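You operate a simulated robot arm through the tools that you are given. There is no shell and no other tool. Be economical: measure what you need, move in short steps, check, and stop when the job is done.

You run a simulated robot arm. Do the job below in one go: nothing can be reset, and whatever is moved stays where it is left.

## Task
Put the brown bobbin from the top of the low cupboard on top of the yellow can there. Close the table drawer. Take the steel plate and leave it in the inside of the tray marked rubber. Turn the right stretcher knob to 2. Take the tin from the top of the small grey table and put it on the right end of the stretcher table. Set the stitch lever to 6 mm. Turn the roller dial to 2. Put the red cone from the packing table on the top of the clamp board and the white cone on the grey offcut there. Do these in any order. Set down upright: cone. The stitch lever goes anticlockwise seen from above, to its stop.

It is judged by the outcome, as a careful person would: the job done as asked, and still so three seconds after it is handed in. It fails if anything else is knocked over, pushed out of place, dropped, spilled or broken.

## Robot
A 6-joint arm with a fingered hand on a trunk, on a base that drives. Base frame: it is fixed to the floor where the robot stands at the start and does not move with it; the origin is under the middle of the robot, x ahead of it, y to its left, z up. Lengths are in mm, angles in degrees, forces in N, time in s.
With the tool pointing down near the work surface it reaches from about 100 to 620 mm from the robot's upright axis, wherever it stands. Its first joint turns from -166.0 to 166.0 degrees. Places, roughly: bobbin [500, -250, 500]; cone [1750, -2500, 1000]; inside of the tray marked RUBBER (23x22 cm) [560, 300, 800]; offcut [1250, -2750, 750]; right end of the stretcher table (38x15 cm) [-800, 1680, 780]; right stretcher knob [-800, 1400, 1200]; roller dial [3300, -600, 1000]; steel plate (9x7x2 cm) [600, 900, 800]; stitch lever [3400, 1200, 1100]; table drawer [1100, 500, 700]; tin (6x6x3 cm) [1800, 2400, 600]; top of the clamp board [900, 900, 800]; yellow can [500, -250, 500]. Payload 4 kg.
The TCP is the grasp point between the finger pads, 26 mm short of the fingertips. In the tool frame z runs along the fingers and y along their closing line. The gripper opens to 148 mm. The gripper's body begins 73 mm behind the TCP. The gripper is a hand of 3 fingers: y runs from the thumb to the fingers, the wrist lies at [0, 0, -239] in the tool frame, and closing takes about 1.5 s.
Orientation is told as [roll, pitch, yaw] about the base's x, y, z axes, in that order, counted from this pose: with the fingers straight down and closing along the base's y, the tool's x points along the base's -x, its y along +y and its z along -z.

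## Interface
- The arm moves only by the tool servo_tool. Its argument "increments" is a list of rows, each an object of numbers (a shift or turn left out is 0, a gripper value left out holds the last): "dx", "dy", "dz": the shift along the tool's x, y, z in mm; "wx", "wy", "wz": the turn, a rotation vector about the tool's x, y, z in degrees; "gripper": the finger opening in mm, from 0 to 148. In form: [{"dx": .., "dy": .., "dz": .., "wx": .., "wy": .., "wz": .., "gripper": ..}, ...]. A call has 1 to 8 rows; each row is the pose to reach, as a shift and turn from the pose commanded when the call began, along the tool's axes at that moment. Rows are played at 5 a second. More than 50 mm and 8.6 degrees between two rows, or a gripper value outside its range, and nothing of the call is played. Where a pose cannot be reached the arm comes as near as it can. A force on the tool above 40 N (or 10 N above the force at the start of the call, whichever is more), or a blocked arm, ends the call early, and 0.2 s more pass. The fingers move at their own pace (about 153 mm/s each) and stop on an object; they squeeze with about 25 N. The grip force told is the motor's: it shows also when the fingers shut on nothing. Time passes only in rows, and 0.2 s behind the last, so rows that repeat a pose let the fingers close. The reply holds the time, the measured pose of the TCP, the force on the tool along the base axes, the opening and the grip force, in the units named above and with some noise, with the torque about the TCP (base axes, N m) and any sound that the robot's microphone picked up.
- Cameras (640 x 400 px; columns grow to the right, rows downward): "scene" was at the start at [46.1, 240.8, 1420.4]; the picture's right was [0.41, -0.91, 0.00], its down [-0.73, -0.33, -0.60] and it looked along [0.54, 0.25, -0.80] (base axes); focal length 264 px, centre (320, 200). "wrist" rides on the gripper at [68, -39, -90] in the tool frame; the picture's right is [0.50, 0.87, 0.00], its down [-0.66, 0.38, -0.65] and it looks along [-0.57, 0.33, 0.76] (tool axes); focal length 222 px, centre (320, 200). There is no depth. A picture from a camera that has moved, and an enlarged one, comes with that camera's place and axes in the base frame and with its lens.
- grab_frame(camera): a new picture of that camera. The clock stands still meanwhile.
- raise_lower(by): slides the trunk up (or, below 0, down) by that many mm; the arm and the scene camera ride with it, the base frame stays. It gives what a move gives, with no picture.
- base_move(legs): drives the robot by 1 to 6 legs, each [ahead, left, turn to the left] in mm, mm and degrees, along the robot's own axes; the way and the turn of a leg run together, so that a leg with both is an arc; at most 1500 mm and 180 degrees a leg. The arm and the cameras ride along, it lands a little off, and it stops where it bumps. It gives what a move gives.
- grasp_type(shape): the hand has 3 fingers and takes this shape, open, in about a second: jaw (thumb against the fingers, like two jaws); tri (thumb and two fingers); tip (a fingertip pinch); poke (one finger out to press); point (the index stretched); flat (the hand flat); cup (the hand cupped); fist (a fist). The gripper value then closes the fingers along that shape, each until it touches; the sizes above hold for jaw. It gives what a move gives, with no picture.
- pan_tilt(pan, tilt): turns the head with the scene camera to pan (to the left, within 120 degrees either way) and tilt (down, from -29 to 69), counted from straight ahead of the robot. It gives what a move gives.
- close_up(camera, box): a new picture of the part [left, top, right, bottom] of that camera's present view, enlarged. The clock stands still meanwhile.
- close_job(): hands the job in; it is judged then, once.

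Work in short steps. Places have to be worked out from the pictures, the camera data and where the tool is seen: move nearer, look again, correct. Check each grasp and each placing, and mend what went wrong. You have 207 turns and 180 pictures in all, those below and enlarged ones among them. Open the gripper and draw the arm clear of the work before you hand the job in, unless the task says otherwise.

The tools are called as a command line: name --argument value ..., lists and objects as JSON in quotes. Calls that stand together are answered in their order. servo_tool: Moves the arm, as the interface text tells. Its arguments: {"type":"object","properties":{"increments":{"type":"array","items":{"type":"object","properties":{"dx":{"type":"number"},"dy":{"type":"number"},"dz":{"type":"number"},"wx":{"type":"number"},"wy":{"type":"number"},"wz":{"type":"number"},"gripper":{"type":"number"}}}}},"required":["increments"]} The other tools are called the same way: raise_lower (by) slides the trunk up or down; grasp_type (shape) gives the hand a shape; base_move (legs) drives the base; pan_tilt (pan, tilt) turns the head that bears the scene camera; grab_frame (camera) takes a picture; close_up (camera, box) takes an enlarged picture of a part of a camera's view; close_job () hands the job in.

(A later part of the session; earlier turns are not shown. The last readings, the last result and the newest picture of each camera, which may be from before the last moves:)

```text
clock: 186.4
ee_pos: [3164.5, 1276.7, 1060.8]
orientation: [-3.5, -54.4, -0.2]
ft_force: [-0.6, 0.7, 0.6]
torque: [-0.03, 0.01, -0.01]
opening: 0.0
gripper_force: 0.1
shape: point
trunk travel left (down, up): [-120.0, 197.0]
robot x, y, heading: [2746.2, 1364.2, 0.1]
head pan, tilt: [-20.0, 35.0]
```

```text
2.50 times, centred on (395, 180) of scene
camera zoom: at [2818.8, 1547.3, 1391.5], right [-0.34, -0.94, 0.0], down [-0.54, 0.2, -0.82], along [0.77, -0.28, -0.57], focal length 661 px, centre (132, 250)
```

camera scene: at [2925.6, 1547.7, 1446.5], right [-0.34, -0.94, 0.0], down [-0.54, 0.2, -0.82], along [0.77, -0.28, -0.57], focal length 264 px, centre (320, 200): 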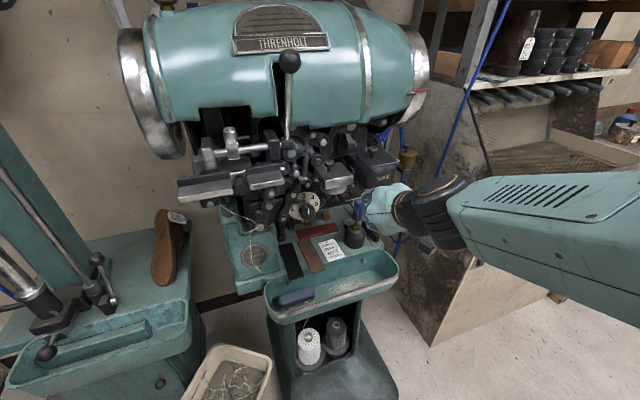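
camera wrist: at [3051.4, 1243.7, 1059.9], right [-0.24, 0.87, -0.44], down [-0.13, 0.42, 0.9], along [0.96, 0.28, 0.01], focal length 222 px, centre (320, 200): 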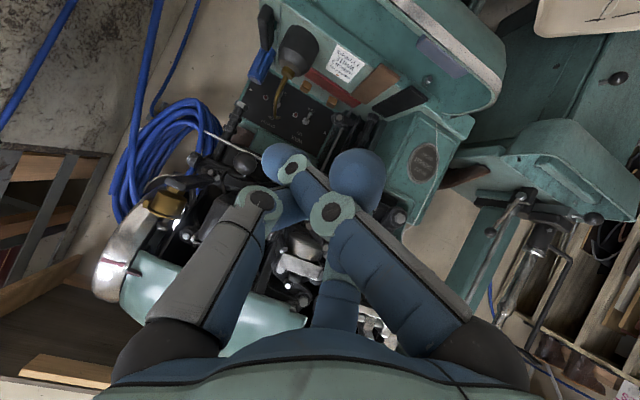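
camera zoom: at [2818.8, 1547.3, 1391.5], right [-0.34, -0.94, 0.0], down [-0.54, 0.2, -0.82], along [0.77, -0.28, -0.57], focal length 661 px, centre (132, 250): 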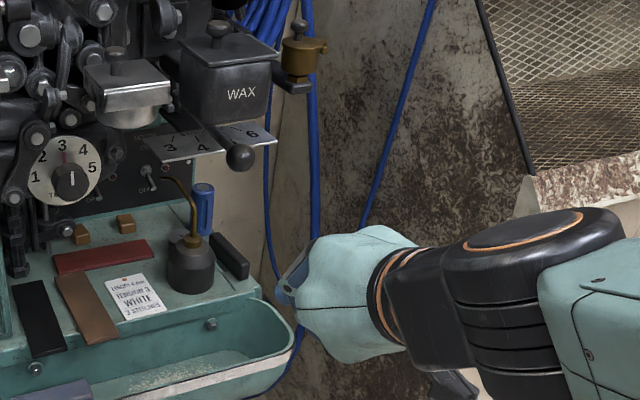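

The lever has already moved to about 5. Let me see the poke shape.

grasp_type --shape "poke"

grab_frame --camera "wrist"

```text
clock: 187.3
ee_pos: [3164.2, 1276.0, 1060.6]
orientation: [-3.6, -54.5, -0.2]
ft_force: [-0.2, 0.0, 1.0]
torque: [0.02, 0.02, -0.01]
opening: 0.1
gripper_force: 0.0
shape: poke
trunk travel left (down, up): [-120.0, 197.0]
robot x, y, heading: [2747.6, 1367.0, -0.2]
head pan, tilt: [-20.0, 35.0]
```

```text
77 pictures are left
camera wrist: at [3051.4, 1243.7, 1059.9], right [-0.24, 0.87, -0.44], down [-0.13, 0.42, 0.9], along [0.96, 0.28, 0.01], focal length 222 px, centre (320, 200)
```

wrist: 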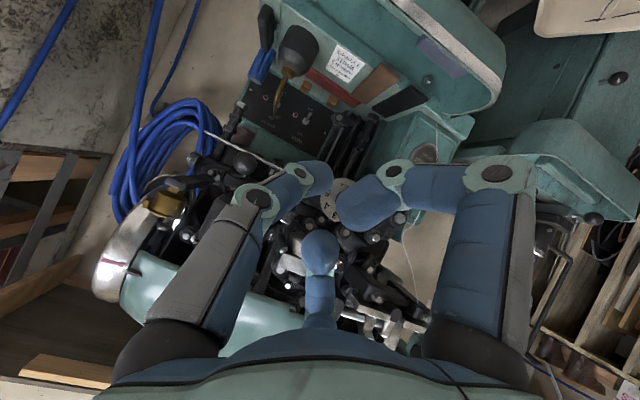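

I'll use the closed jaw with the hand fully horizontal. Reset to jaw, close, and rotate the remaining 35°.

grasp_type --shape "jaw"

servo_tool --increments '[{"gripper": 0, "dx": -7, "dz": 10, "dy": 2, "wy": -7}, {"dx": -14, "dz": 20, "dy": 4, "wy": -14}, {"dx": -21, "dz": 30, "dy": 6, "wy": -21}, {"dx": -28, "dz": 40, "dy": 8, "wy": -28}, {"dx": -35, "dz": 49, "dy": 10, "wy": -34}, {"dx": -35, "dz": 49, "dy": 10, "wy": -34}]'

grab_frame --camera "wrist"

close_up --camera "scene" --box '[290, 100, 500, 260]'

```text
clock: 188.2
ee_pos: [3166.1, 1275.3, 1060.4]
orientation: [-3.6, -54.5, -0.1]
ft_force: [-0.3, 0.0, -0.6]
torque: [0.05, 0.01, 0.0]
opening: 148.1
gripper_force: 0.1
shape: jaw
trunk travel left (down, up): [-120.0, 197.0]
robot x, y, heading: [2747.9, 1368.9, -0.3]
head pan, tilt: [-20.0, 35.0]
```

```text
clock: 189.6
ee_pos: [3170.9, 1256.1, 1095.5]
orientation: [-13.2, -59.8, -0.6]
ft_force: [-0.4, -0.6, 0.2]
torque: [0.0, 0.03, 0.01]
opening: 0.0
gripper_force: 24.8
shape: jaw
out of reach, approached as far as the arm can: row 1, 2, 3, 4, 5, 6
trunk travel left (down, up): [-120.0, 197.0]
robot x, y, heading: [2748.4, 1366.2, -0.0]
head pan, tilt: [-20.0, 35.0]
```

```text
76 pictures are left
camera wrist: at [3053.8, 1239.6, 1084.8], right [-0.07, 0.84, -0.53], down [-0.14, 0.52, 0.84], along [0.99, 0.14, 0.08], focal length 222 px, centre (320, 200)
```

wrist: 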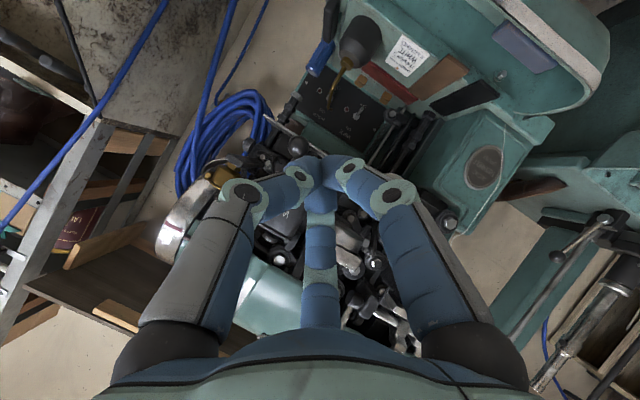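

```text
2.50 times, centred on (395, 180) of scene
camera zoom: at [2818.8, 1547.3, 1391.5], right [-0.34, -0.94, 0.0], down [-0.54, 0.2, -0.82], along [0.77, -0.28, -0.57], focal length 661 px, centre (132, 250)
```

zoom: 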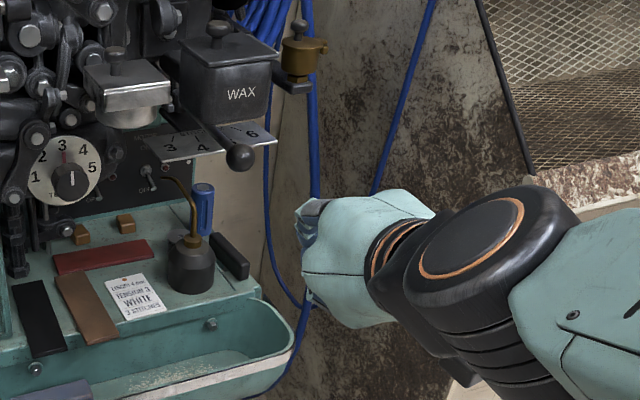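

The wrist can't pitch further. Instead I'll come in with the hand yawed ~30° so its knuckles trail behind (left/front) of the pot. First undo the stray roll.

servo_tool --increments '[{"wx": -6.6, "wy": 2.5, "gripper": 0}, {"wx": -13.2, "wy": 5}, {"wx": -13.2, "wy": 5}]'

```text
clock: 190.4
ee_pos: [3173.9, 1256.9, 1092.8]
orientation: [0.9, -54.8, -1.7]
ft_force: [0.6, -0.4, 0.4]
torque: [0.04, 0.01, 0.02]
opening: 0.0
gripper_force: 24.9
shape: jaw
trunk travel left (down, up): [-120.0, 197.0]
robot x, y, heading: [2745.9, 1369.4, -0.3]
head pan, tilt: [-20.0, 35.0]
```

Now yaw 28° to the right (base z) with a shift to the left.

servo_tool --increments '[{"wx": 5.7, "wz": 4, "dx": -2, "dy": 11, "dz": 11}, {"wx": 11.4, "wz": 8, "dx": -4, "dy": 22, "dz": 22}, {"wx": 17.2, "wz": 12, "dx": -6, "dy": 33, "dz": 33}, {"wx": 22.9, "wz": 16.1, "dx": -9, "dy": 43, "dz": 44}, {"wx": 22.9, "wz": 16.1, "dx": -9, "dy": 43, "dz": 44}]'

```text
clock: 191.6
ee_pos: [3215.5, 1300.1, 1076.3]
orientation: [0.8, -54.7, -29.5]
ft_force: [-0.2, -0.2, 0.0]
torque: [-0.03, 0.01, 0.03]
opening: 0.0
gripper_force: 24.8
shape: jaw
out of reach, approached as far as the arm can: row 2, 3, 4
trunk travel left (down, up): [-120.0, 197.0]
robot x, y, heading: [2745.9, 1366.7, 0.1]
head pan, tilt: [-20.0, 35.0]
```

Orientation reached (pitch −55, yaw −30). Drive ahead 115 again and look.

base_move --legs '[[115, 0, 0]]'

grab_frame --camera "wrist"

close_up --camera "scene" --box '[270, 100, 450, 240]'

```text
clock: 192.9
ee_pos: [3322.9, 1309.7, 1076.3]
orientation: [0.8, -54.7, -29.3]
ft_force: [-0.3, 0.6, 0.3]
torque: [-0.06, -0.01, 0.0]
opening: 0.1
gripper_force: 25.1
shape: jaw
trunk travel left (down, up): [-120.0, 197.0]
robot x, y, heading: [2849.9, 1376.7, 0.4]
head pan, tilt: [-20.0, 35.0]
stopped in leg 1: the robot was blocked; the commanded pose is now the measured one
```

```text
74 pictures are left
camera wrist: at [3206.1, 1330.4, 1073.8], right [0.16, 0.9, -0.4], down [0.04, 0.4, 0.92], along [0.99, -0.17, 0.03], focal length 222 px, centre (320, 200)
```

wrist: 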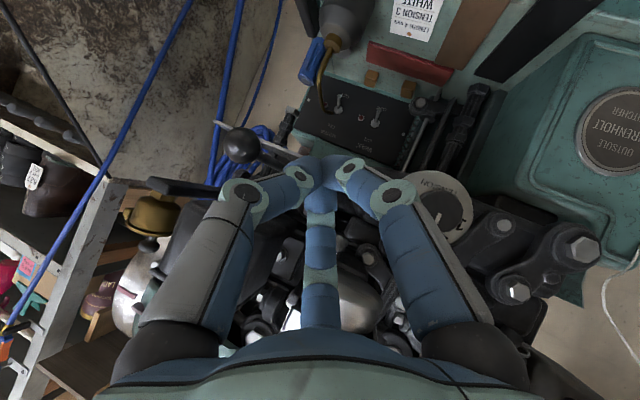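

```text
2.86 times, centred on (360, 170) of scene
camera zoom: at [2923.2, 1555.3, 1391.5], right [-0.34, -0.94, 0.0], down [-0.54, 0.19, -0.82], along [0.77, -0.28, -0.57], focal length 755 px, centre (206, 286)
```

zoom: 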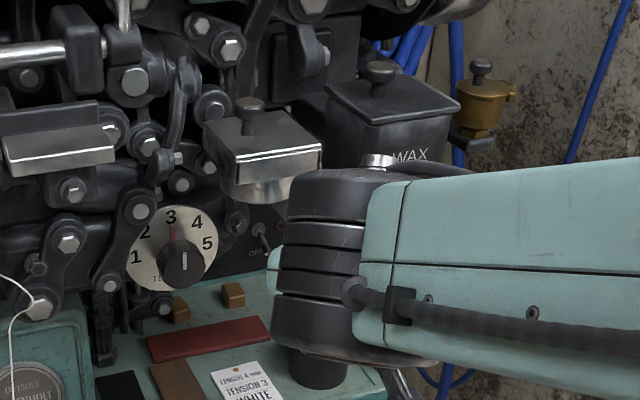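

The base touched something at x≈2850; back off 12 mm. Then slide in beside the ball.

base_move --legs '[[-12, 0, 0]]'

servo_tool --increments '[{"dx": -18, "dy": 0, "dz": 30}, {"dx": -36, "dy": 0, "dz": 60}, {"dx": -54, "dy": -2, "dz": 86}]'

grab_frame --camera "wrist"

```text
clock: 193.6
ee_pos: [3310.0, 1302.6, 1075.8]
orientation: [0.7, -54.7, -29.6]
ft_force: [0.1, -0.1, 0.0]
torque: [-0.01, 0.0, 0.0]
opening: 0.0
gripper_force: 24.7
shape: jaw
trunk travel left (down, up): [-120.0, 197.0]
robot x, y, heading: [2841.4, 1371.4, -0.1]
head pan, tilt: [-20.0, 35.0]
```

```text
clock: 194.4
ee_pos: [3389.2, 1259.6, 1067.4]
orientation: [0.7, -54.5, -29.0]
ft_force: [-16.0, 9.5, -0.4]
torque: [-0.01, -0.89, 1.0]
opening: 0.1
gripper_force: 24.8
shape: jaw
trunk travel left (down, up): [-120.0, 197.0]
robot x, y, heading: [2840.9, 1368.9, 0.2]
head pan, tilt: [-20.0, 35.0]
stopped in row 3: the force on the tool passed its limit at 43 N (the readings are from after the stop); the commanded pose is now the measured one
```

```text
72 pictures are left
camera wrist: at [3273.4, 1279.8, 1066.1], right [0.16, 0.9, -0.4], down [0.05, 0.4, 0.92], along [0.99, -0.16, 0.02], focal length 222 px, centre (320, 200)
```

wrist: 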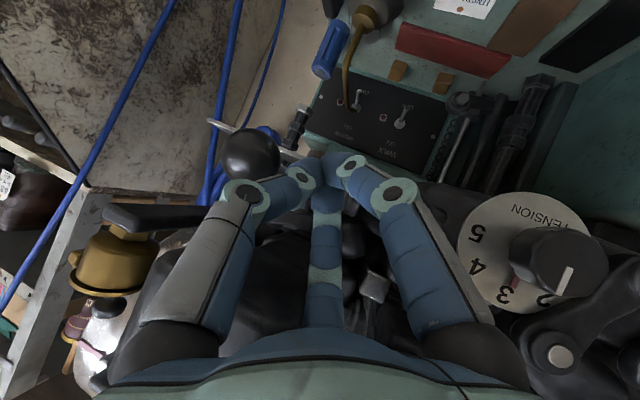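

A left knuckle brushes the block above-left; the tips are beside the ball. Sweep right with slight forward motion.

servo_tool --increments '[{"dx": -3.4, "dy": -10.4, "dz": 4.9}, {"dx": -10.5, "dy": -19.5, "dz": 14.9}, {"dx": -17.9, "dy": -34, "dz": 25.6}, {"dx": -25.6, "dy": -49.3, "dz": 36.6}]'

grab_frame --camera "wrist"

```text
clock: 194.9
ee_pos: [3395.3, 1252.9, 1069.5]
orientation: [1.0, -54.6, -28.4]
ft_force: [-8.4, 22.2, 0.7]
torque: [-1.06, -0.39, -0.03]
opening: 0.0
gripper_force: 24.4
shape: jaw
trunk travel left (down, up): [-120.0, 197.0]
robot x, y, heading: [2841.1, 1371.3, 0.4]
head pan, tilt: [-20.0, 35.0]
stopped in row 2: the force on the tool passed its limit at 54 N (the readings are from after the stop); the commanded pose is now the measured one
```

```text
71 pictures are left
camera wrist: at [3278.3, 1271.5, 1066.7], right [0.15, 0.9, -0.4], down [0.04, 0.4, 0.92], along [0.99, -0.15, 0.03], focal length 222 px, centre (320, 200)
```

wrist: 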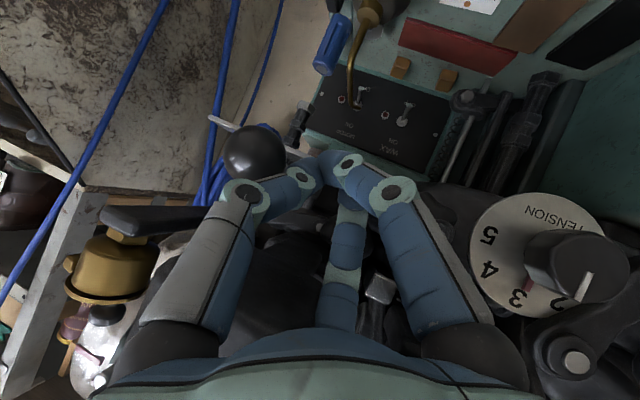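

The upper finger meets the pot's lower-left corner. I need a flatter hand: back out, drive back so the arm is stretched, and lower the trunk so that the wrist can pitch to horizontal.

servo_tool --increments '[{"dx": 2.3, "dy": 7, "dz": -3.3}, {"dx": 20, "dy": -4, "dz": -29}, {"dx": 38, "dy": -15, "dz": -54}, {"dx": 57, "dy": -26, "dz": -82}]'

base_move --legs '[[-240, 0, 0]]'

raise_lower --by -115

```text
clock: 195.9
ee_pos: [3294.3, 1271.2, 1067.7]
orientation: [0.9, -54.4, -28.9]
ft_force: [-0.6, -0.4, 0.1]
torque: [0.01, 0.01, 0.01]
opening: 0.0
gripper_force: 25.1
shape: jaw
trunk travel left (down, up): [-120.0, 197.0]
robot x, y, heading: [2839.6, 1369.6, 0.3]
head pan, tilt: [-20.0, 35.0]
```

```text
clock: 197.7
ee_pos: [3059.1, 1270.3, 1067.4]
orientation: [1.0, -54.5, -28.7]
ft_force: [-0.5, 0.8, 0.2]
torque: [0.0, 0.02, 0.02]
opening: 0.1
gripper_force: 24.8
shape: jaw
trunk travel left (down, up): [-120.0, 197.0]
robot x, y, heading: [2607.0, 1372.1, 0.1]
head pan, tilt: [-20.0, 35.0]
```

```text
clock: 199.1
ee_pos: [3059.8, 1271.2, 953.7]
orientation: [0.9, -54.5, -28.6]
ft_force: [-0.1, -0.4, -0.3]
torque: [-0.01, 0.01, -0.01]
opening: 0.0
gripper_force: 24.8
shape: jaw
trunk travel left (down, up): [-5.0, 312.0]
robot x, y, heading: [2601.9, 1370.4, 0.1]
head pan, tilt: [-20.0, 35.0]
```

Raise the hand back to lever height with a small advance (no rotation yet).

servo_tool --increments '[{"dx": -38, "dy": 9, "dz": -6}, {"dx": -76, "dy": 18, "dz": -12}, {"dx": -115, "dy": 28, "dz": -17}]'

servo_tool --increments '[{"wy": -7}, {"wy": -14}, {"wy": -21}, {"wy": -28}]'

```text
clock: 199.9
ee_pos: [3119.8, 1269.5, 1055.7]
orientation: [0.9, -54.4, -28.8]
ft_force: [0.1, -0.4, 0.0]
torque: [-0.03, 0.02, 0.0]
opening: 0.0
gripper_force: 24.9
shape: jaw
trunk travel left (down, up): [-5.0, 312.0]
robot x, y, heading: [2604.8, 1369.5, 0.4]
head pan, tilt: [-20.0, 35.0]
```

```text
clock: 200.9
ee_pos: [3118.8, 1269.6, 1056.5]
orientation: [4.5, -82.4, -32.3]
ft_force: [0.5, 0.0, -0.1]
torque: [0.02, 0.02, -0.01]
opening: 0.2
gripper_force: 24.7
shape: jaw
trunk travel left (down, up): [-5.0, 312.0]
robot x, y, heading: [2603.0, 1367.4, -0.1]
head pan, tilt: [-20.0, 35.0]
```

Pitch −82° works now. Drive ahead 120 and look.

base_move --legs '[[120, 0, 0]]'

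grab_frame --camera "wrist"

close_up --camera "scene" --box '[270, 60, 450, 200]'

```text
clock: 202.2
ee_pos: [3239.8, 1269.2, 1056.0]
orientation: [4.1, -82.3, -32.1]
ft_force: [0.2, 0.1, -0.2]
torque: [-0.01, 0.0, 0.0]
opening: 0.1
gripper_force: 25.4
shape: jaw
trunk travel left (down, up): [-5.0, 312.0]
robot x, y, heading: [2724.3, 1371.8, 0.5]
head pan, tilt: [-20.0, 35.0]
```

```text
70 pictures are left
camera wrist: at [3135.8, 1282.3, 1002.0], right [0.35, 0.8, -0.49], down [-0.32, 0.59, 0.74], along [0.88, -0.1, 0.47], focal length 222 px, centre (320, 200)
```

wrist: 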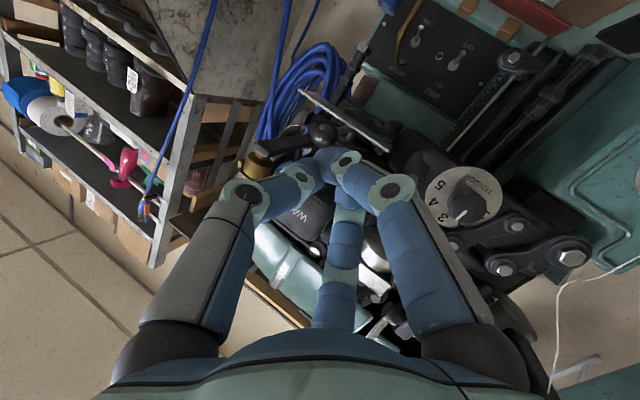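

```text
2.86 times, centred on (360, 130) of scene
camera zoom: at [2832.1, 1550.3, 1273.7], right [-0.34, -0.94, 0.0], down [-0.54, 0.19, -0.82], along [0.77, -0.28, -0.57], focal length 755 px, centre (206, 400)
```

zoom: 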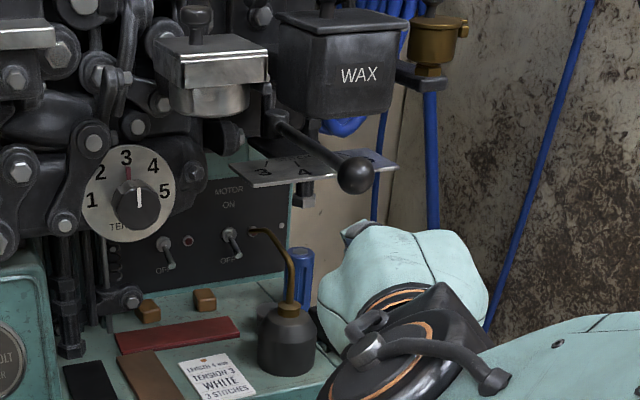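

Now I clearly see the lever: pivot behind-left, so the ball's arc goes right and back. Yaw back to ~0 so the bundle's side can push along the whole arc.

servo_tool --increments '[{"wx": -8, "wz": -1}, {"wx": -16, "wz": -2}, {"wx": -24, "wz": -3}, {"wx": -31, "wz": -4}]'

grab_frame --camera "wrist"

```text
clock: 203.2
ee_pos: [3240.4, 1390.8, 1078.3]
orientation: [1.1, -82.0, -1.0]
ft_force: [0.2, 0.5, 0.2]
torque: [-0.05, 0.01, -0.01]
opening: 0.0
gripper_force: 25.3
shape: jaw
out of reach, approached as far as the arm can: row 2, 3, 4
trunk travel left (down, up): [-5.0, 312.0]
robot x, y, heading: [2729.2, 1367.4, 0.2]
head pan, tilt: [-20.0, 35.0]
```

```text
68 pictures are left
camera wrist: at [3142.1, 1352.7, 1024.2], right [-0.07, 0.87, -0.49], down [-0.56, 0.38, 0.74], along [0.83, 0.33, 0.46], focal length 222 px, centre (320, 200)
```

wrist: 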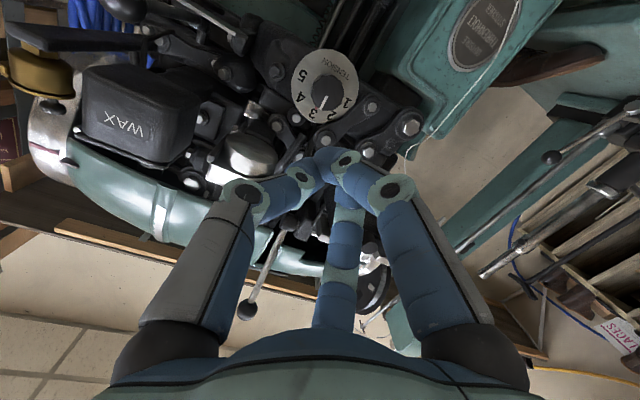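

The wrist wants to be in line with the arm; so shift the base 140 mm right instead.

base_move --legs '[[0, -136, 0]]'

grab_frame --camera "wrist"

close_up --camera "scene" --box '[250, 60, 450, 220]'

```text
clock: 205.0
ee_pos: [3240.8, 1256.5, 1077.0]
orientation: [1.1, -81.9, -1.0]
ft_force: [-0.6, 0.2, 0.2]
torque: [0.0, 0.03, -0.01]
opening: 0.0
gripper_force: 25.0
shape: jaw
trunk travel left (down, up): [-5.0, 312.0]
robot x, y, heading: [2723.2, 1236.0, 0.1]
head pan, tilt: [-20.0, 35.0]
```

```text
67 pictures are left
camera wrist: at [3142.5, 1218.5, 1024.4], right [-0.07, 0.87, -0.49], down [-0.56, 0.38, 0.74], along [0.83, 0.33, 0.46], focal length 222 px, centre (320, 200)
```

wrist: 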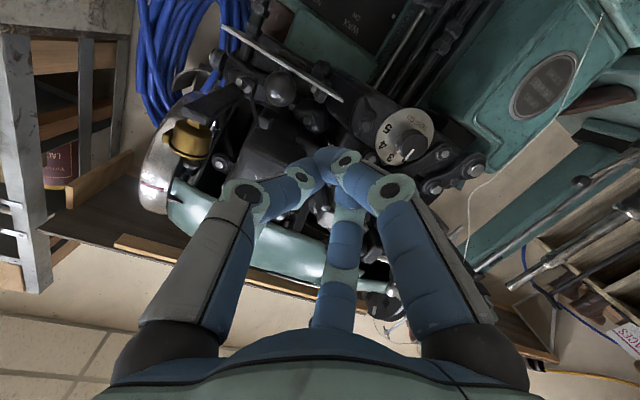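

```text
2.50 times, centred on (350, 140) of scene
camera zoom: at [2832.1, 1416.4, 1273.8], right [-0.34, -0.94, 0.0], down [-0.54, 0.19, -0.82], along [0.77, -0.28, -0.57], focal length 661 px, centre (245, 350)
```

zoom: 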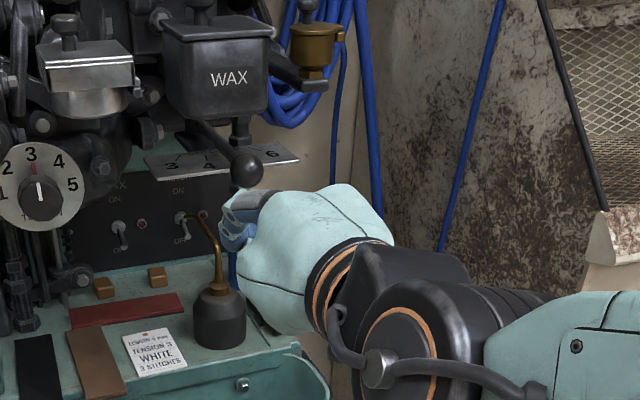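

Ball confirmed at (3390,1214,1064). Advance 142 mm just left of it, slightly descending.

servo_tool --increments '[{"dx": 3, "dy": 2, "dz": 48}, {"dx": 5, "dy": 3, "dz": 96}, {"dx": 6, "dy": 3, "dz": 125}, {"dx": 6, "dy": 3, "dz": 145}]'

close_up --camera "scene" --box '[250, 60, 450, 220]'

grab_frame --camera "wrist"

```text
clock: 206.0
ee_pos: [3380.6, 1267.1, 1056.6]
orientation: [0.4, -81.9, -0.8]
ft_force: [0.2, -0.6, -0.1]
torque: [0.01, -0.04, 0.0]
opening: 0.0
gripper_force: 24.5
shape: jaw
out of reach, approached as far as the arm can: row 2, 3, 4
trunk travel left (down, up): [-5.0, 312.0]
robot x, y, heading: [2724.3, 1239.6, 0.4]
head pan, tilt: [-20.0, 35.0]
```

```text
2.50 times, centred on (350, 140) of scene
camera zoom: at [2832.3, 1416.5, 1273.7], right [-0.34, -0.94, 0.0], down [-0.54, 0.19, -0.82], along [0.77, -0.28, -0.57], focal length 661 px, centre (245, 350)
```

zoom: 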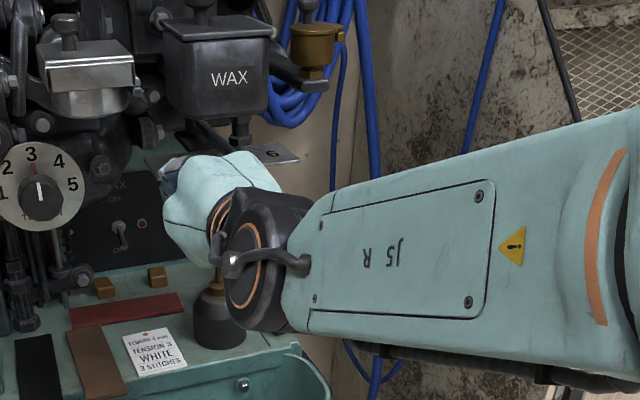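

```text
64 pictures are left
camera wrist: at [3282.9, 1229.1, 1001.4], right [-0.06, 0.87, -0.49], down [-0.55, 0.38, 0.74], along [0.83, 0.32, 0.45], focal length 222 px, centre (320, 200)
```

wrist: 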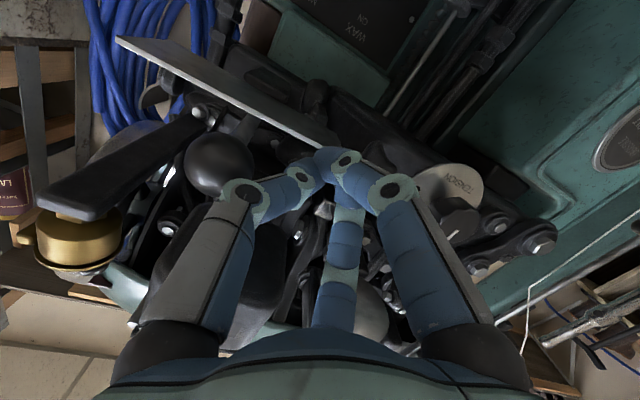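

In place without contact. The arm is near its envelope, so I sweep the lever by driving the base gently to the right in small legs.

base_move --legs '[[4, -45, 0]]'

grab_frame --camera "wrist"

```text
clock: 207.1
ee_pos: [3386.0, 1220.8, 1053.9]
orientation: [0.5, -81.9, -1.0]
ft_force: [-0.4, -0.2, -0.2]
torque: [0.01, -0.03, 0.02]
opening: 0.2
gripper_force: 24.7
shape: jaw
trunk travel left (down, up): [-5.0, 312.0]
robot x, y, heading: [2725.1, 1191.1, 0.1]
head pan, tilt: [-20.0, 35.0]
```

```text
63 pictures are left
camera wrist: at [3286.5, 1183.7, 1001.3], right [-0.06, 0.87, -0.49], down [-0.55, 0.38, 0.74], along [0.83, 0.32, 0.45], focal length 222 px, centre (320, 200)
```

wrist: 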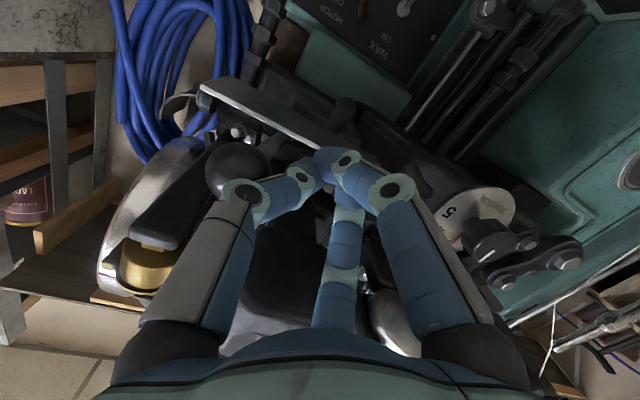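

The ball moved to y≈1177. Continue right with a bit ahead.

base_move --legs '[[10, -30, 0]]'

grab_frame --camera "wrist"

```text
clock: 208.0
ee_pos: [3393.9, 1190.8, 1055.2]
orientation: [0.5, -81.8, -0.9]
ft_force: [0.3, 0.3, 0.6]
torque: [-0.03, 0.01, 0.01]
opening: 0.0
gripper_force: 24.9
shape: jaw
trunk travel left (down, up): [-5.0, 312.0]
robot x, y, heading: [2740.7, 1160.3, 0.3]
head pan, tilt: [-20.0, 35.0]
```

```text
62 pictures are left
camera wrist: at [3296.7, 1153.7, 1001.3], right [-0.06, 0.87, -0.49], down [-0.55, 0.38, 0.74], along [0.83, 0.32, 0.45], focal length 222 px, centre (320, 200)
```

wrist: 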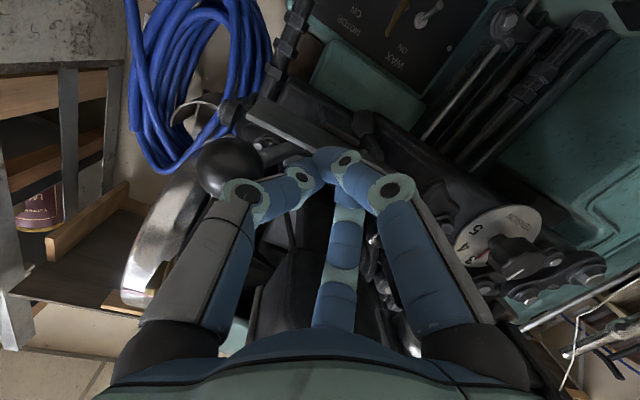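

Ball now ≈(3402,1143). Continue in smaller legs until the stop.

base_move --legs '[[10, -20, 0]]'

grab_frame --camera "wrist"

close_up --camera "scene" --box '[250, 60, 450, 220]'

```text
clock: 208.9
ee_pos: [3404.3, 1170.5, 1055.3]
orientation: [0.5, -81.8, -1.0]
ft_force: [0.2, -0.4, -0.1]
torque: [0.03, -0.01, 0.0]
opening: 0.0
gripper_force: 24.7
shape: jaw
trunk travel left (down, up): [-5.0, 312.0]
robot x, y, heading: [2751.0, 1141.4, 0.3]
head pan, tilt: [-20.0, 35.0]
```

```text
61 pictures are left
camera wrist: at [3306.4, 1133.9, 1001.5], right [-0.06, 0.87, -0.49], down [-0.55, 0.38, 0.74], along [0.83, 0.32, 0.45], focal length 222 px, centre (320, 200)
```

wrist: 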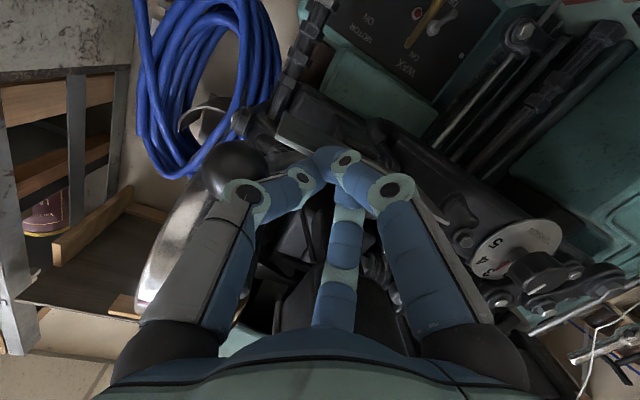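

```text
2.50 times, centred on (350, 140) of scene
camera zoom: at [2856.3, 1321.8, 1273.8], right [-0.34, -0.94, 0.0], down [-0.54, 0.2, -0.82], along [0.77, -0.28, -0.57], focal length 661 px, centre (245, 350)
```

zoom: 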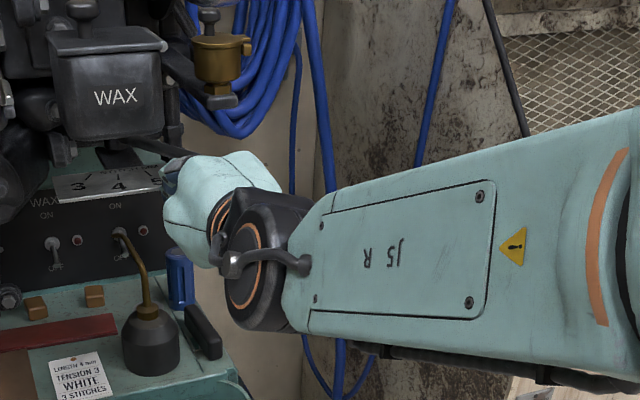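

Still moving freely (no residual force). Another small leg.

base_move --legs '[[10, -20, 0]]'

grab_frame --camera "wrist"

```text
clock: 209.9
ee_pos: [3409.3, 1162.1, 1054.8]
orientation: [-0.2, -81.7, 0.2]
ft_force: [-14.8, 8.4, 0.5]
torque: [-0.04, -0.05, -0.45]
opening: 0.0
gripper_force: 24.9
shape: jaw
trunk travel left (down, up): [-5.0, 312.0]
robot x, y, heading: [2758.0, 1124.1, 0.3]
head pan, tilt: [-20.0, 35.0]
stopped in leg 1: the force on the tool passed its limit at 45 N (the readings are from after the stop); the commanded pose is now the measured one
```

```text
59 pictures are left
camera wrist: at [3311.4, 1122.8, 1001.5], right [-0.07, 0.87, -0.5], down [-0.55, 0.38, 0.74], along [0.83, 0.33, 0.45], focal length 222 px, centre (320, 200)
```

wrist: 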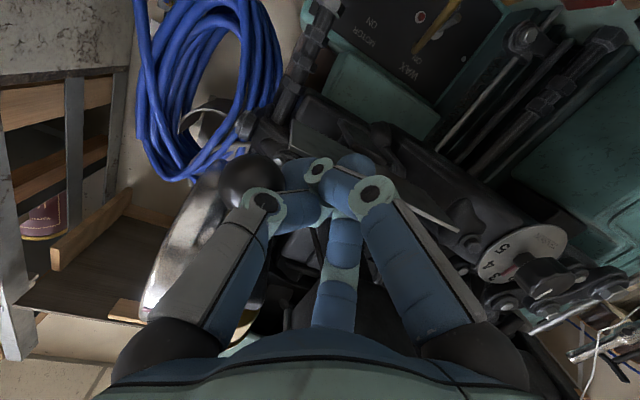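

Stop felt: 45 N at ball height. Back away and check the reading.

base_move --legs '[[-3, 12, 0], [-250, 30, 0]]'

pan_tilt --pan -5 --tilt 20

grab_frame --camera "scene"

```text
clock: 212.1
ee_pos: [3150.3, 1203.4, 1053.6]
orientation: [0.1, -81.5, 0.2]
ft_force: [-0.3, 0.6, -0.4]
torque: [0.02, 0.01, -0.03]
opening: 0.1
gripper_force: 24.7
shape: jaw
trunk travel left (down, up): [-5.0, 312.0]
robot x, y, heading: [2494.7, 1163.2, 0.7]
head pan, tilt: [-20.0, 35.0]
```

```text
clock: 212.9
ee_pos: [3150.6, 1202.6, 1053.4]
orientation: [0.2, -81.6, 0.2]
ft_force: [-0.4, -0.8, 0.3]
torque: [-0.01, 0.02, 0.03]
opening: 0.0
gripper_force: 25.3
shape: jaw
trunk travel left (down, up): [-5.0, 312.0]
robot x, y, heading: [2497.1, 1164.5, 0.7]
head pan, tilt: [-5.0, 20.0]
```

```text
58 pictures are left
camera scene: at [2611.6, 1367.6, 1297.6], right [-0.08, -1.0, 0.0], down [-0.34, 0.03, -0.94], along [0.94, -0.07, -0.34], focal length 264 px, centre (320, 200)
```

scene: 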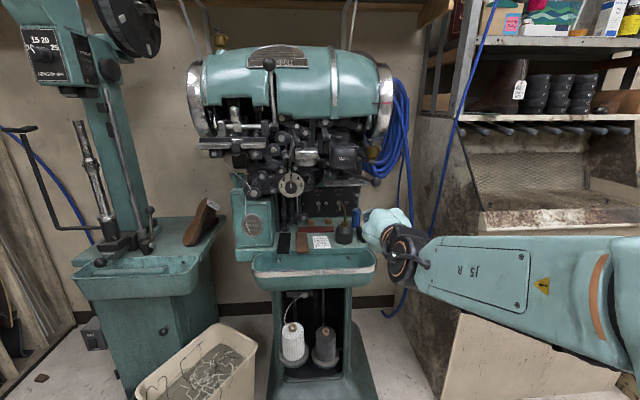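

close_up --camera "scene" --box '[300, 130, 400, 240]'

```text
3.64 times, centred on (350, 185) of scene
camera zoom: at [2611.6, 1367.6, 1297.6], right [-0.08, -1.0, 0.0], down [-0.34, 0.03, -0.94], along [0.94, -0.07, -0.34], focal length 961 px, centre (211, 254)
```

zoom: 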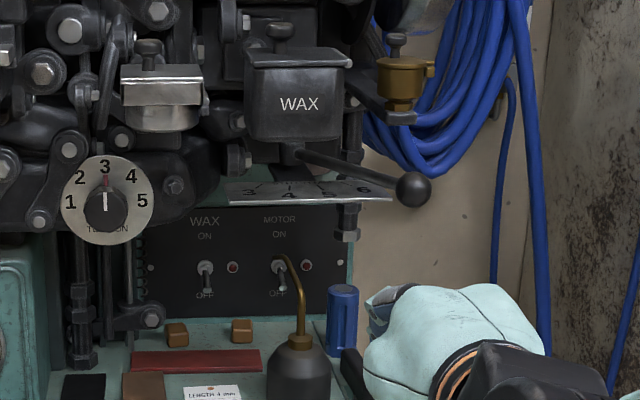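

Lever stands at 6 against its stop. Now fold the hand back to pointing down while retracting.

servo_tool --increments '[{"wy": 8.5, "dz": -32, "dx": -3, "gripper": 60}, {"wy": 17, "dz": -64, "dx": -6}, {"wy": 25.5, "dz": -96, "dx": -9}, {"wy": 34, "dz": -128, "dx": -12}, {"wy": 42.5, "dz": -160, "dx": -15}, {"wy": 51, "dz": -192, "dx": -18}, {"wy": 59.5, "dz": -224, "dx": -21}, {"wy": 68, "dz": -256, "dx": -23}]'

servo_tool --increments '[{"wy": 7}, {"wy": 13.5}]'

raise_lower --by 165

```text
clock: 214.7
ee_pos: [2899.4, 1201.2, 1115.1]
orientation: [0.1, -13.5, 0.3]
ft_force: [-0.5, 0.4, -0.3]
torque: [-0.02, 0.01, -0.01]
opening: 60.2
gripper_force: 0.1
shape: jaw
out of reach, approached as far as the arm can: row 2
trunk travel left (down, up): [-5.0, 312.0]
robot x, y, heading: [2497.6, 1165.1, 0.8]
head pan, tilt: [-5.0, 20.0]
```

```text
clock: 215.3
ee_pos: [2901.1, 1200.6, 1114.0]
orientation: [-0.1, 0.0, 0.3]
ft_force: [-0.2, -0.5, 0.2]
torque: [0.02, 0.02, 0.0]
opening: 60.0
gripper_force: 0.1
shape: jaw
trunk travel left (down, up): [-5.0, 312.0]
robot x, y, heading: [2497.4, 1163.2, 0.3]
head pan, tilt: [-5.0, 20.0]
```

```text
clock: 217.2
ee_pos: [2900.2, 1201.4, 1278.0]
orientation: [0.0, -0.1, 0.3]
ft_force: [0.2, 0.3, 1.1]
torque: [-0.03, 0.0, 0.01]
opening: 60.0
gripper_force: 0.1
shape: jaw
trunk travel left (down, up): [-170.0, 147.0]
robot x, y, heading: [2496.3, 1167.6, 0.5]
head pan, tilt: [-5.0, 20.0]
```

Next the roller dial near (3300,−600). Drive right along the aisle and look.

base_move --legs '[[-60, -1450, 0]]'

pan_tilt --pan -5 --tilt 25

grab_frame --camera "scene"

```text
clock: 229.4
ee_pos: [2871.9, -163.7, 1278.9]
orientation: [-0.1, -0.1, 1.8]
ft_force: [-0.3, 0.6, -1.1]
torque: [0.01, 0.03, 0.0]
opening: 60.0
gripper_force: 0.1
shape: jaw
trunk travel left (down, up): [-170.0, 147.0]
robot x, y, heading: [2468.0, -209.1, 2.0]
head pan, tilt: [-5.0, 20.0]
```

```text
clock: 230.1
ee_pos: [2871.5, -163.2, 1279.1]
orientation: [-0.1, -0.1, 1.9]
ft_force: [0.9, -0.2, 0.6]
torque: [0.0, -0.01, 0.0]
opening: 60.0
gripper_force: 0.1
shape: jaw
trunk travel left (down, up): [-170.0, 147.0]
robot x, y, heading: [2468.0, -208.6, 2.1]
head pan, tilt: [-5.0, 25.0]
```

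```text
56 pictures are left
camera scene: at [2531.8, -6.3, 1457.5], right [-0.05, -1.0, 0.0], down [-0.42, 0.02, -0.91], along [0.91, -0.05, -0.42], focal length 264 px, centre (320, 200)
```

scene: 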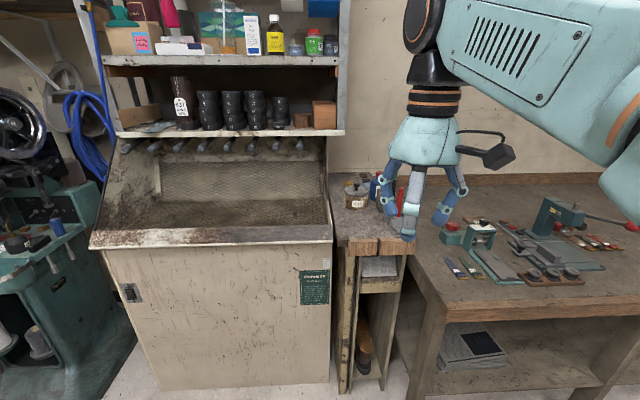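

close_up --camera "scene" --box '[420, 180, 640, 320]'

```text
2.86 times, centred on (530, 250) of scene
camera zoom: at [2531.8, -6.3, 1457.5], right [-0.05, -1.0, 0.0], down [-0.42, 0.02, -0.91], along [0.91, -0.05, -0.42], focal length 755 px, centre (-280, 57)
```

zoom: 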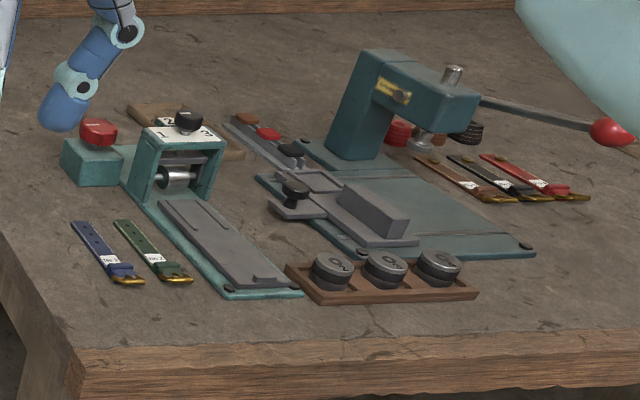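

The roller gauge is the small teal frame with a black dial on a numbered plate, at ≈(3308,−620,1000). Drive closer.

base_move --legs '[[0, -370, -2], [310, 0, 0]]'

pan_tilt --pan -15 --tilt 45

grab_frame --camera "scene"

```text
clock: 235.6
ee_pos: [3186.8, -559.9, 1279.2]
orientation: [0.1, -0.1, -0.9]
ft_force: [0.8, 0.9, 0.9]
torque: [0.01, 0.03, 0.01]
opening: 60.1
gripper_force: 0.3
shape: jaw
trunk travel left (down, up): [-170.0, 147.0]
robot x, y, heading: [2782.1, -589.3, -0.9]
head pan, tilt: [-5.0, 25.0]
```

```text
clock: 236.4
ee_pos: [3187.6, -560.4, 1278.0]
orientation: [0.0, 0.0, -0.7]
ft_force: [1.0, 0.1, -0.4]
torque: [-0.01, 0.0, 0.02]
opening: 60.2
gripper_force: 0.0
shape: jaw
trunk travel left (down, up): [-170.0, 147.0]
robot x, y, heading: [2784.6, -592.6, -0.4]
head pan, tilt: [-15.0, 45.0]
```

```text
54 pictures are left
camera scene: at [2842.6, -399.9, 1426.9], right [-0.27, -0.96, 0.0], down [-0.68, 0.19, -0.71], along [0.68, -0.19, -0.71], focal length 264 px, centre (320, 200)
```

scene: 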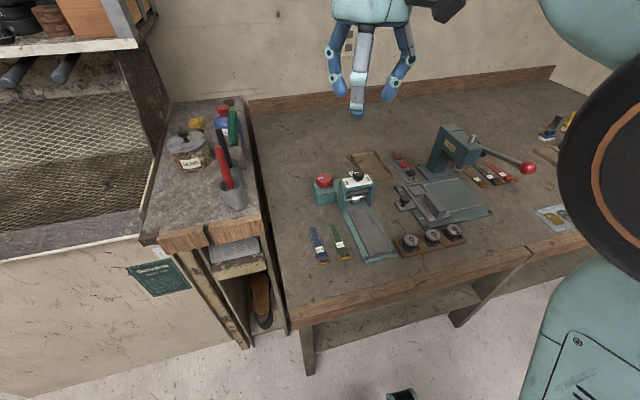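

close_up --camera "scene" --box '[300, 150, 400, 220]'

```text
5.71 times, centred on (350, 185) of scene
camera zoom: at [2842.6, -399.9, 1426.9], right [-0.27, -0.96, 0.0], down [-0.68, 0.19, -0.71], along [0.68, -0.19, -0.71], focal length 1510 px, centre (149, 286)
```

zoom: 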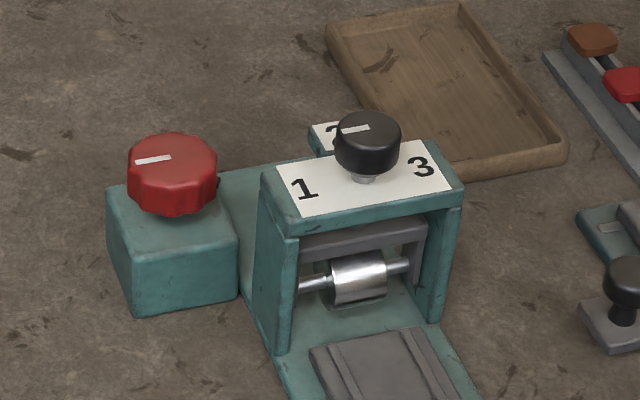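

1 is at left, 2 at back, 3 at right; the mark points to 1, so turn 90° clockwise. Knob ≈(3333,−641,983), ~30 mm. Move above it with the hand pre-rotated 45° anticlockwise.

servo_tool --increments '[{"dx": -24, "dy": -13, "dz": 30, "wz": -7.5}, {"dx": -48, "dy": -26, "dz": 60, "wz": -15}, {"dx": -72, "dy": -39, "dz": 90, "wz": -22.5}, {"dx": -96, "dy": -53, "dz": 120, "wz": -30}, {"dx": -120, "dy": -66, "dz": 150, "wz": -37.5}, {"dx": -145, "dy": -80, "dz": 180, "wz": -45}]'

grab_frame --camera "wrist"

```text
clock: 237.8
ee_pos: [3334.2, -641.7, 1095.0]
orientation: [0.0, -0.1, 44.2]
ft_force: [-0.4, -0.2, 0.3]
torque: [0.0, 0.02, 0.02]
opening: 59.9
gripper_force: 0.0
shape: jaw
trunk travel left (down, up): [-170.0, 147.0]
robot x, y, heading: [2779.2, -589.0, -0.7]
head pan, tilt: [-15.0, 45.0]
```

```text
52 pictures are left
camera wrist: at [3313.9, -715.6, 1185.6], right [-0.96, 0.27, 0.0], down [0.2, 0.73, 0.66], along [0.18, 0.63, -0.76], focal length 222 px, centre (320, 200)
```

wrist: 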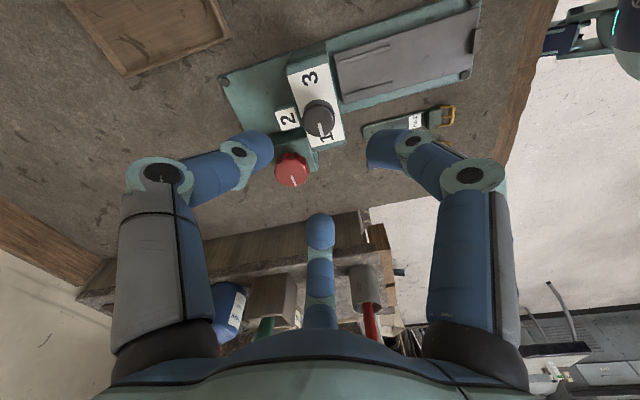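

Digits confirmed. Small centring correction and descend around the dial.

servo_tool --increments '[{"dx": 2, "dy": -5, "dz": 35}, {"dx": 2, "dy": -5, "dz": 65}, {"dx": 2, "dy": -5, "dz": 82}]'

grab_frame --camera "wrist"

```text
clock: 238.6
ee_pos: [3337.0, -647.4, 1013.0]
orientation: [-0.2, -0.1, 44.2]
ft_force: [0.0, 1.0, 0.2]
torque: [-0.01, 0.01, 0.03]
opening: 59.8
gripper_force: 0.1
shape: jaw
trunk travel left (down, up): [-170.0, 147.0]
robot x, y, heading: [2780.4, -587.8, -0.6]
head pan, tilt: [-15.0, 45.0]
```

```text
51 pictures are left
camera wrist: at [3316.6, -722.4, 1104.3], right [-0.96, 0.27, 0.0], down [0.2, 0.73, 0.65], along [0.18, 0.63, -0.76], focal length 222 px, centre (320, 200)
```

wrist: 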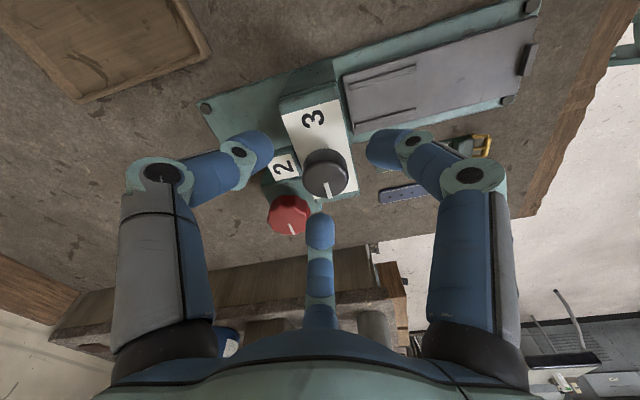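

Well centred. Narrow to 48 mm, descend 16 mm, then close.

servo_tool --increments '[{"dx": -1, "dy": 2, "gripper": 48}, {"dx": -1, "dy": 2, "dz": 6}, {"dx": -1, "dy": 2, "dz": 12}, {"dx": -1, "dy": 2, "dz": 16}, {"dx": -1, "dy": 2, "dz": 16, "gripper": 15}, {"dx": -1, "dy": 2, "dz": 16, "gripper": 15}, {"dx": -1, "dy": 2, "dz": 16, "gripper": 15}]'

grab_frame --camera "wrist"

```text
clock: 240.2
ee_pos: [3333.9, -644.6, 999.9]
orientation: [0.0, -0.1, 44.3]
ft_force: [1.5, 0.3, -2.8]
torque: [0.03, -0.08, -0.01]
opening: 21.2
gripper_force: 24.7
shape: jaw
trunk travel left (down, up): [-170.0, 147.0]
robot x, y, heading: [2779.7, -590.6, -0.6]
head pan, tilt: [-15.0, 45.0]
```

```text
50 pictures are left
camera wrist: at [3313.7, -718.9, 1090.8], right [-0.96, 0.27, 0.0], down [0.21, 0.73, 0.65], along [0.18, 0.63, -0.76], focal length 222 px, centre (320, 200)
```

wrist: 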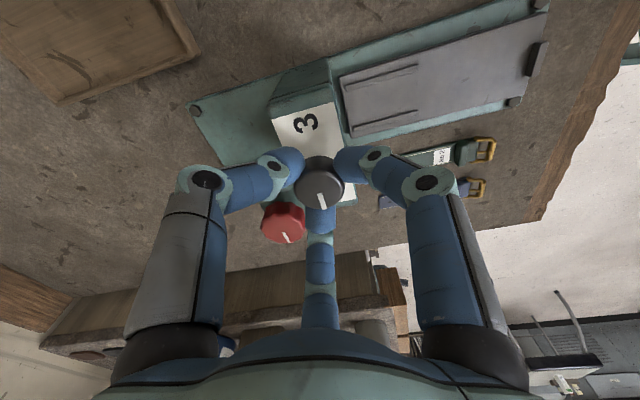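

Gripped at 21 mm. Turn 64° clockwise, then the rest.

servo_tool --increments '[{"wz": 8}, {"wz": 16}, {"wz": 24}, {"wz": 32}, {"wz": 40}, {"wz": 48}, {"wz": 56}, {"wz": 64}]'

servo_tool --increments '[{"wz": 8}, {"wz": 16}, {"wz": 24}, {"wz": 26}]'

grab_frame --camera "wrist"

```text
clock: 242.0
ee_pos: [3333.8, -643.8, 1000.0]
orientation: [0.1, 0.1, -19.9]
ft_force: [-4.9, 7.7, -13.7]
torque: [0.16, 0.07, 0.02]
opening: 20.6
gripper_force: 24.8
shape: jaw
trunk travel left (down, up): [-170.0, 147.0]
robot x, y, heading: [2785.1, -585.6, -0.5]
head pan, tilt: [-15.0, 45.0]
```

```text
clock: 243.0
ee_pos: [3333.6, -644.3, 1000.3]
orientation: [0.0, -0.1, -45.9]
ft_force: [-2.5, 9.6, -13.5]
torque: [0.25, 0.1, 0.04]
opening: 20.3
gripper_force: 25.2
shape: jaw
trunk travel left (down, up): [-170.0, 147.0]
robot x, y, heading: [2781.4, -587.3, -0.5]
head pan, tilt: [-15.0, 45.0]
```

```text
49 pictures are left
camera wrist: at [3259.8, -621.7, 1091.5], right [0.27, 0.96, 0.0], down [0.73, -0.21, 0.65], along [0.63, -0.18, -0.76], focal length 222 px, centre (320, 200)
```

wrist: 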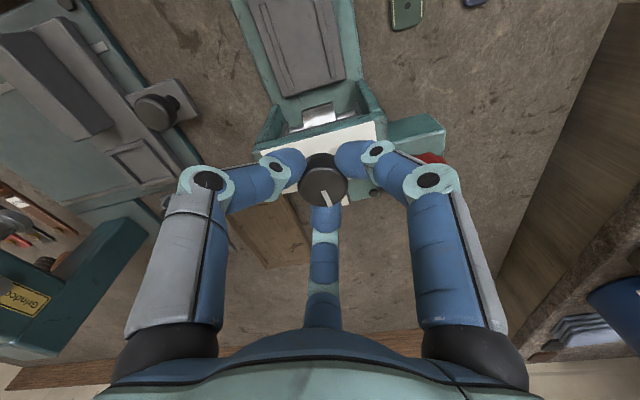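

The mark now points to the back (2). Release, lift and verify.

servo_tool --increments '[{"gripper": 48}, {"gripper": 52}, {"dz": -15}, {"dz": -50}, {"dz": -95}, {"dz": -140}]'

close_up --camera "wrist" --box '[240, 60, 400, 180]'

```text
clock: 244.4
ee_pos: [3333.2, -644.5, 1140.0]
orientation: [0.1, -0.1, -45.8]
ft_force: [-0.9, 0.2, 0.1]
torque: [-0.03, -0.01, 0.02]
opening: 51.8
gripper_force: 0.0
shape: jaw
trunk travel left (down, up): [-170.0, 147.0]
robot x, y, heading: [2781.3, -588.1, -0.8]
head pan, tilt: [-15.0, 45.0]
```

```text
3.33 times, centred on (320, 120) of wrist
camera zoom: at [3260.1, -621.9, 1231.0], right [0.27, 0.96, 0.0], down [0.73, -0.21, 0.66], along [0.63, -0.18, -0.76], focal length 740 px, centre (320, 467)
```

zoom: 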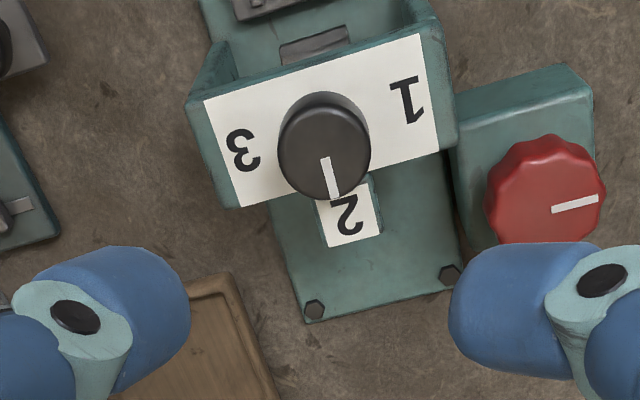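

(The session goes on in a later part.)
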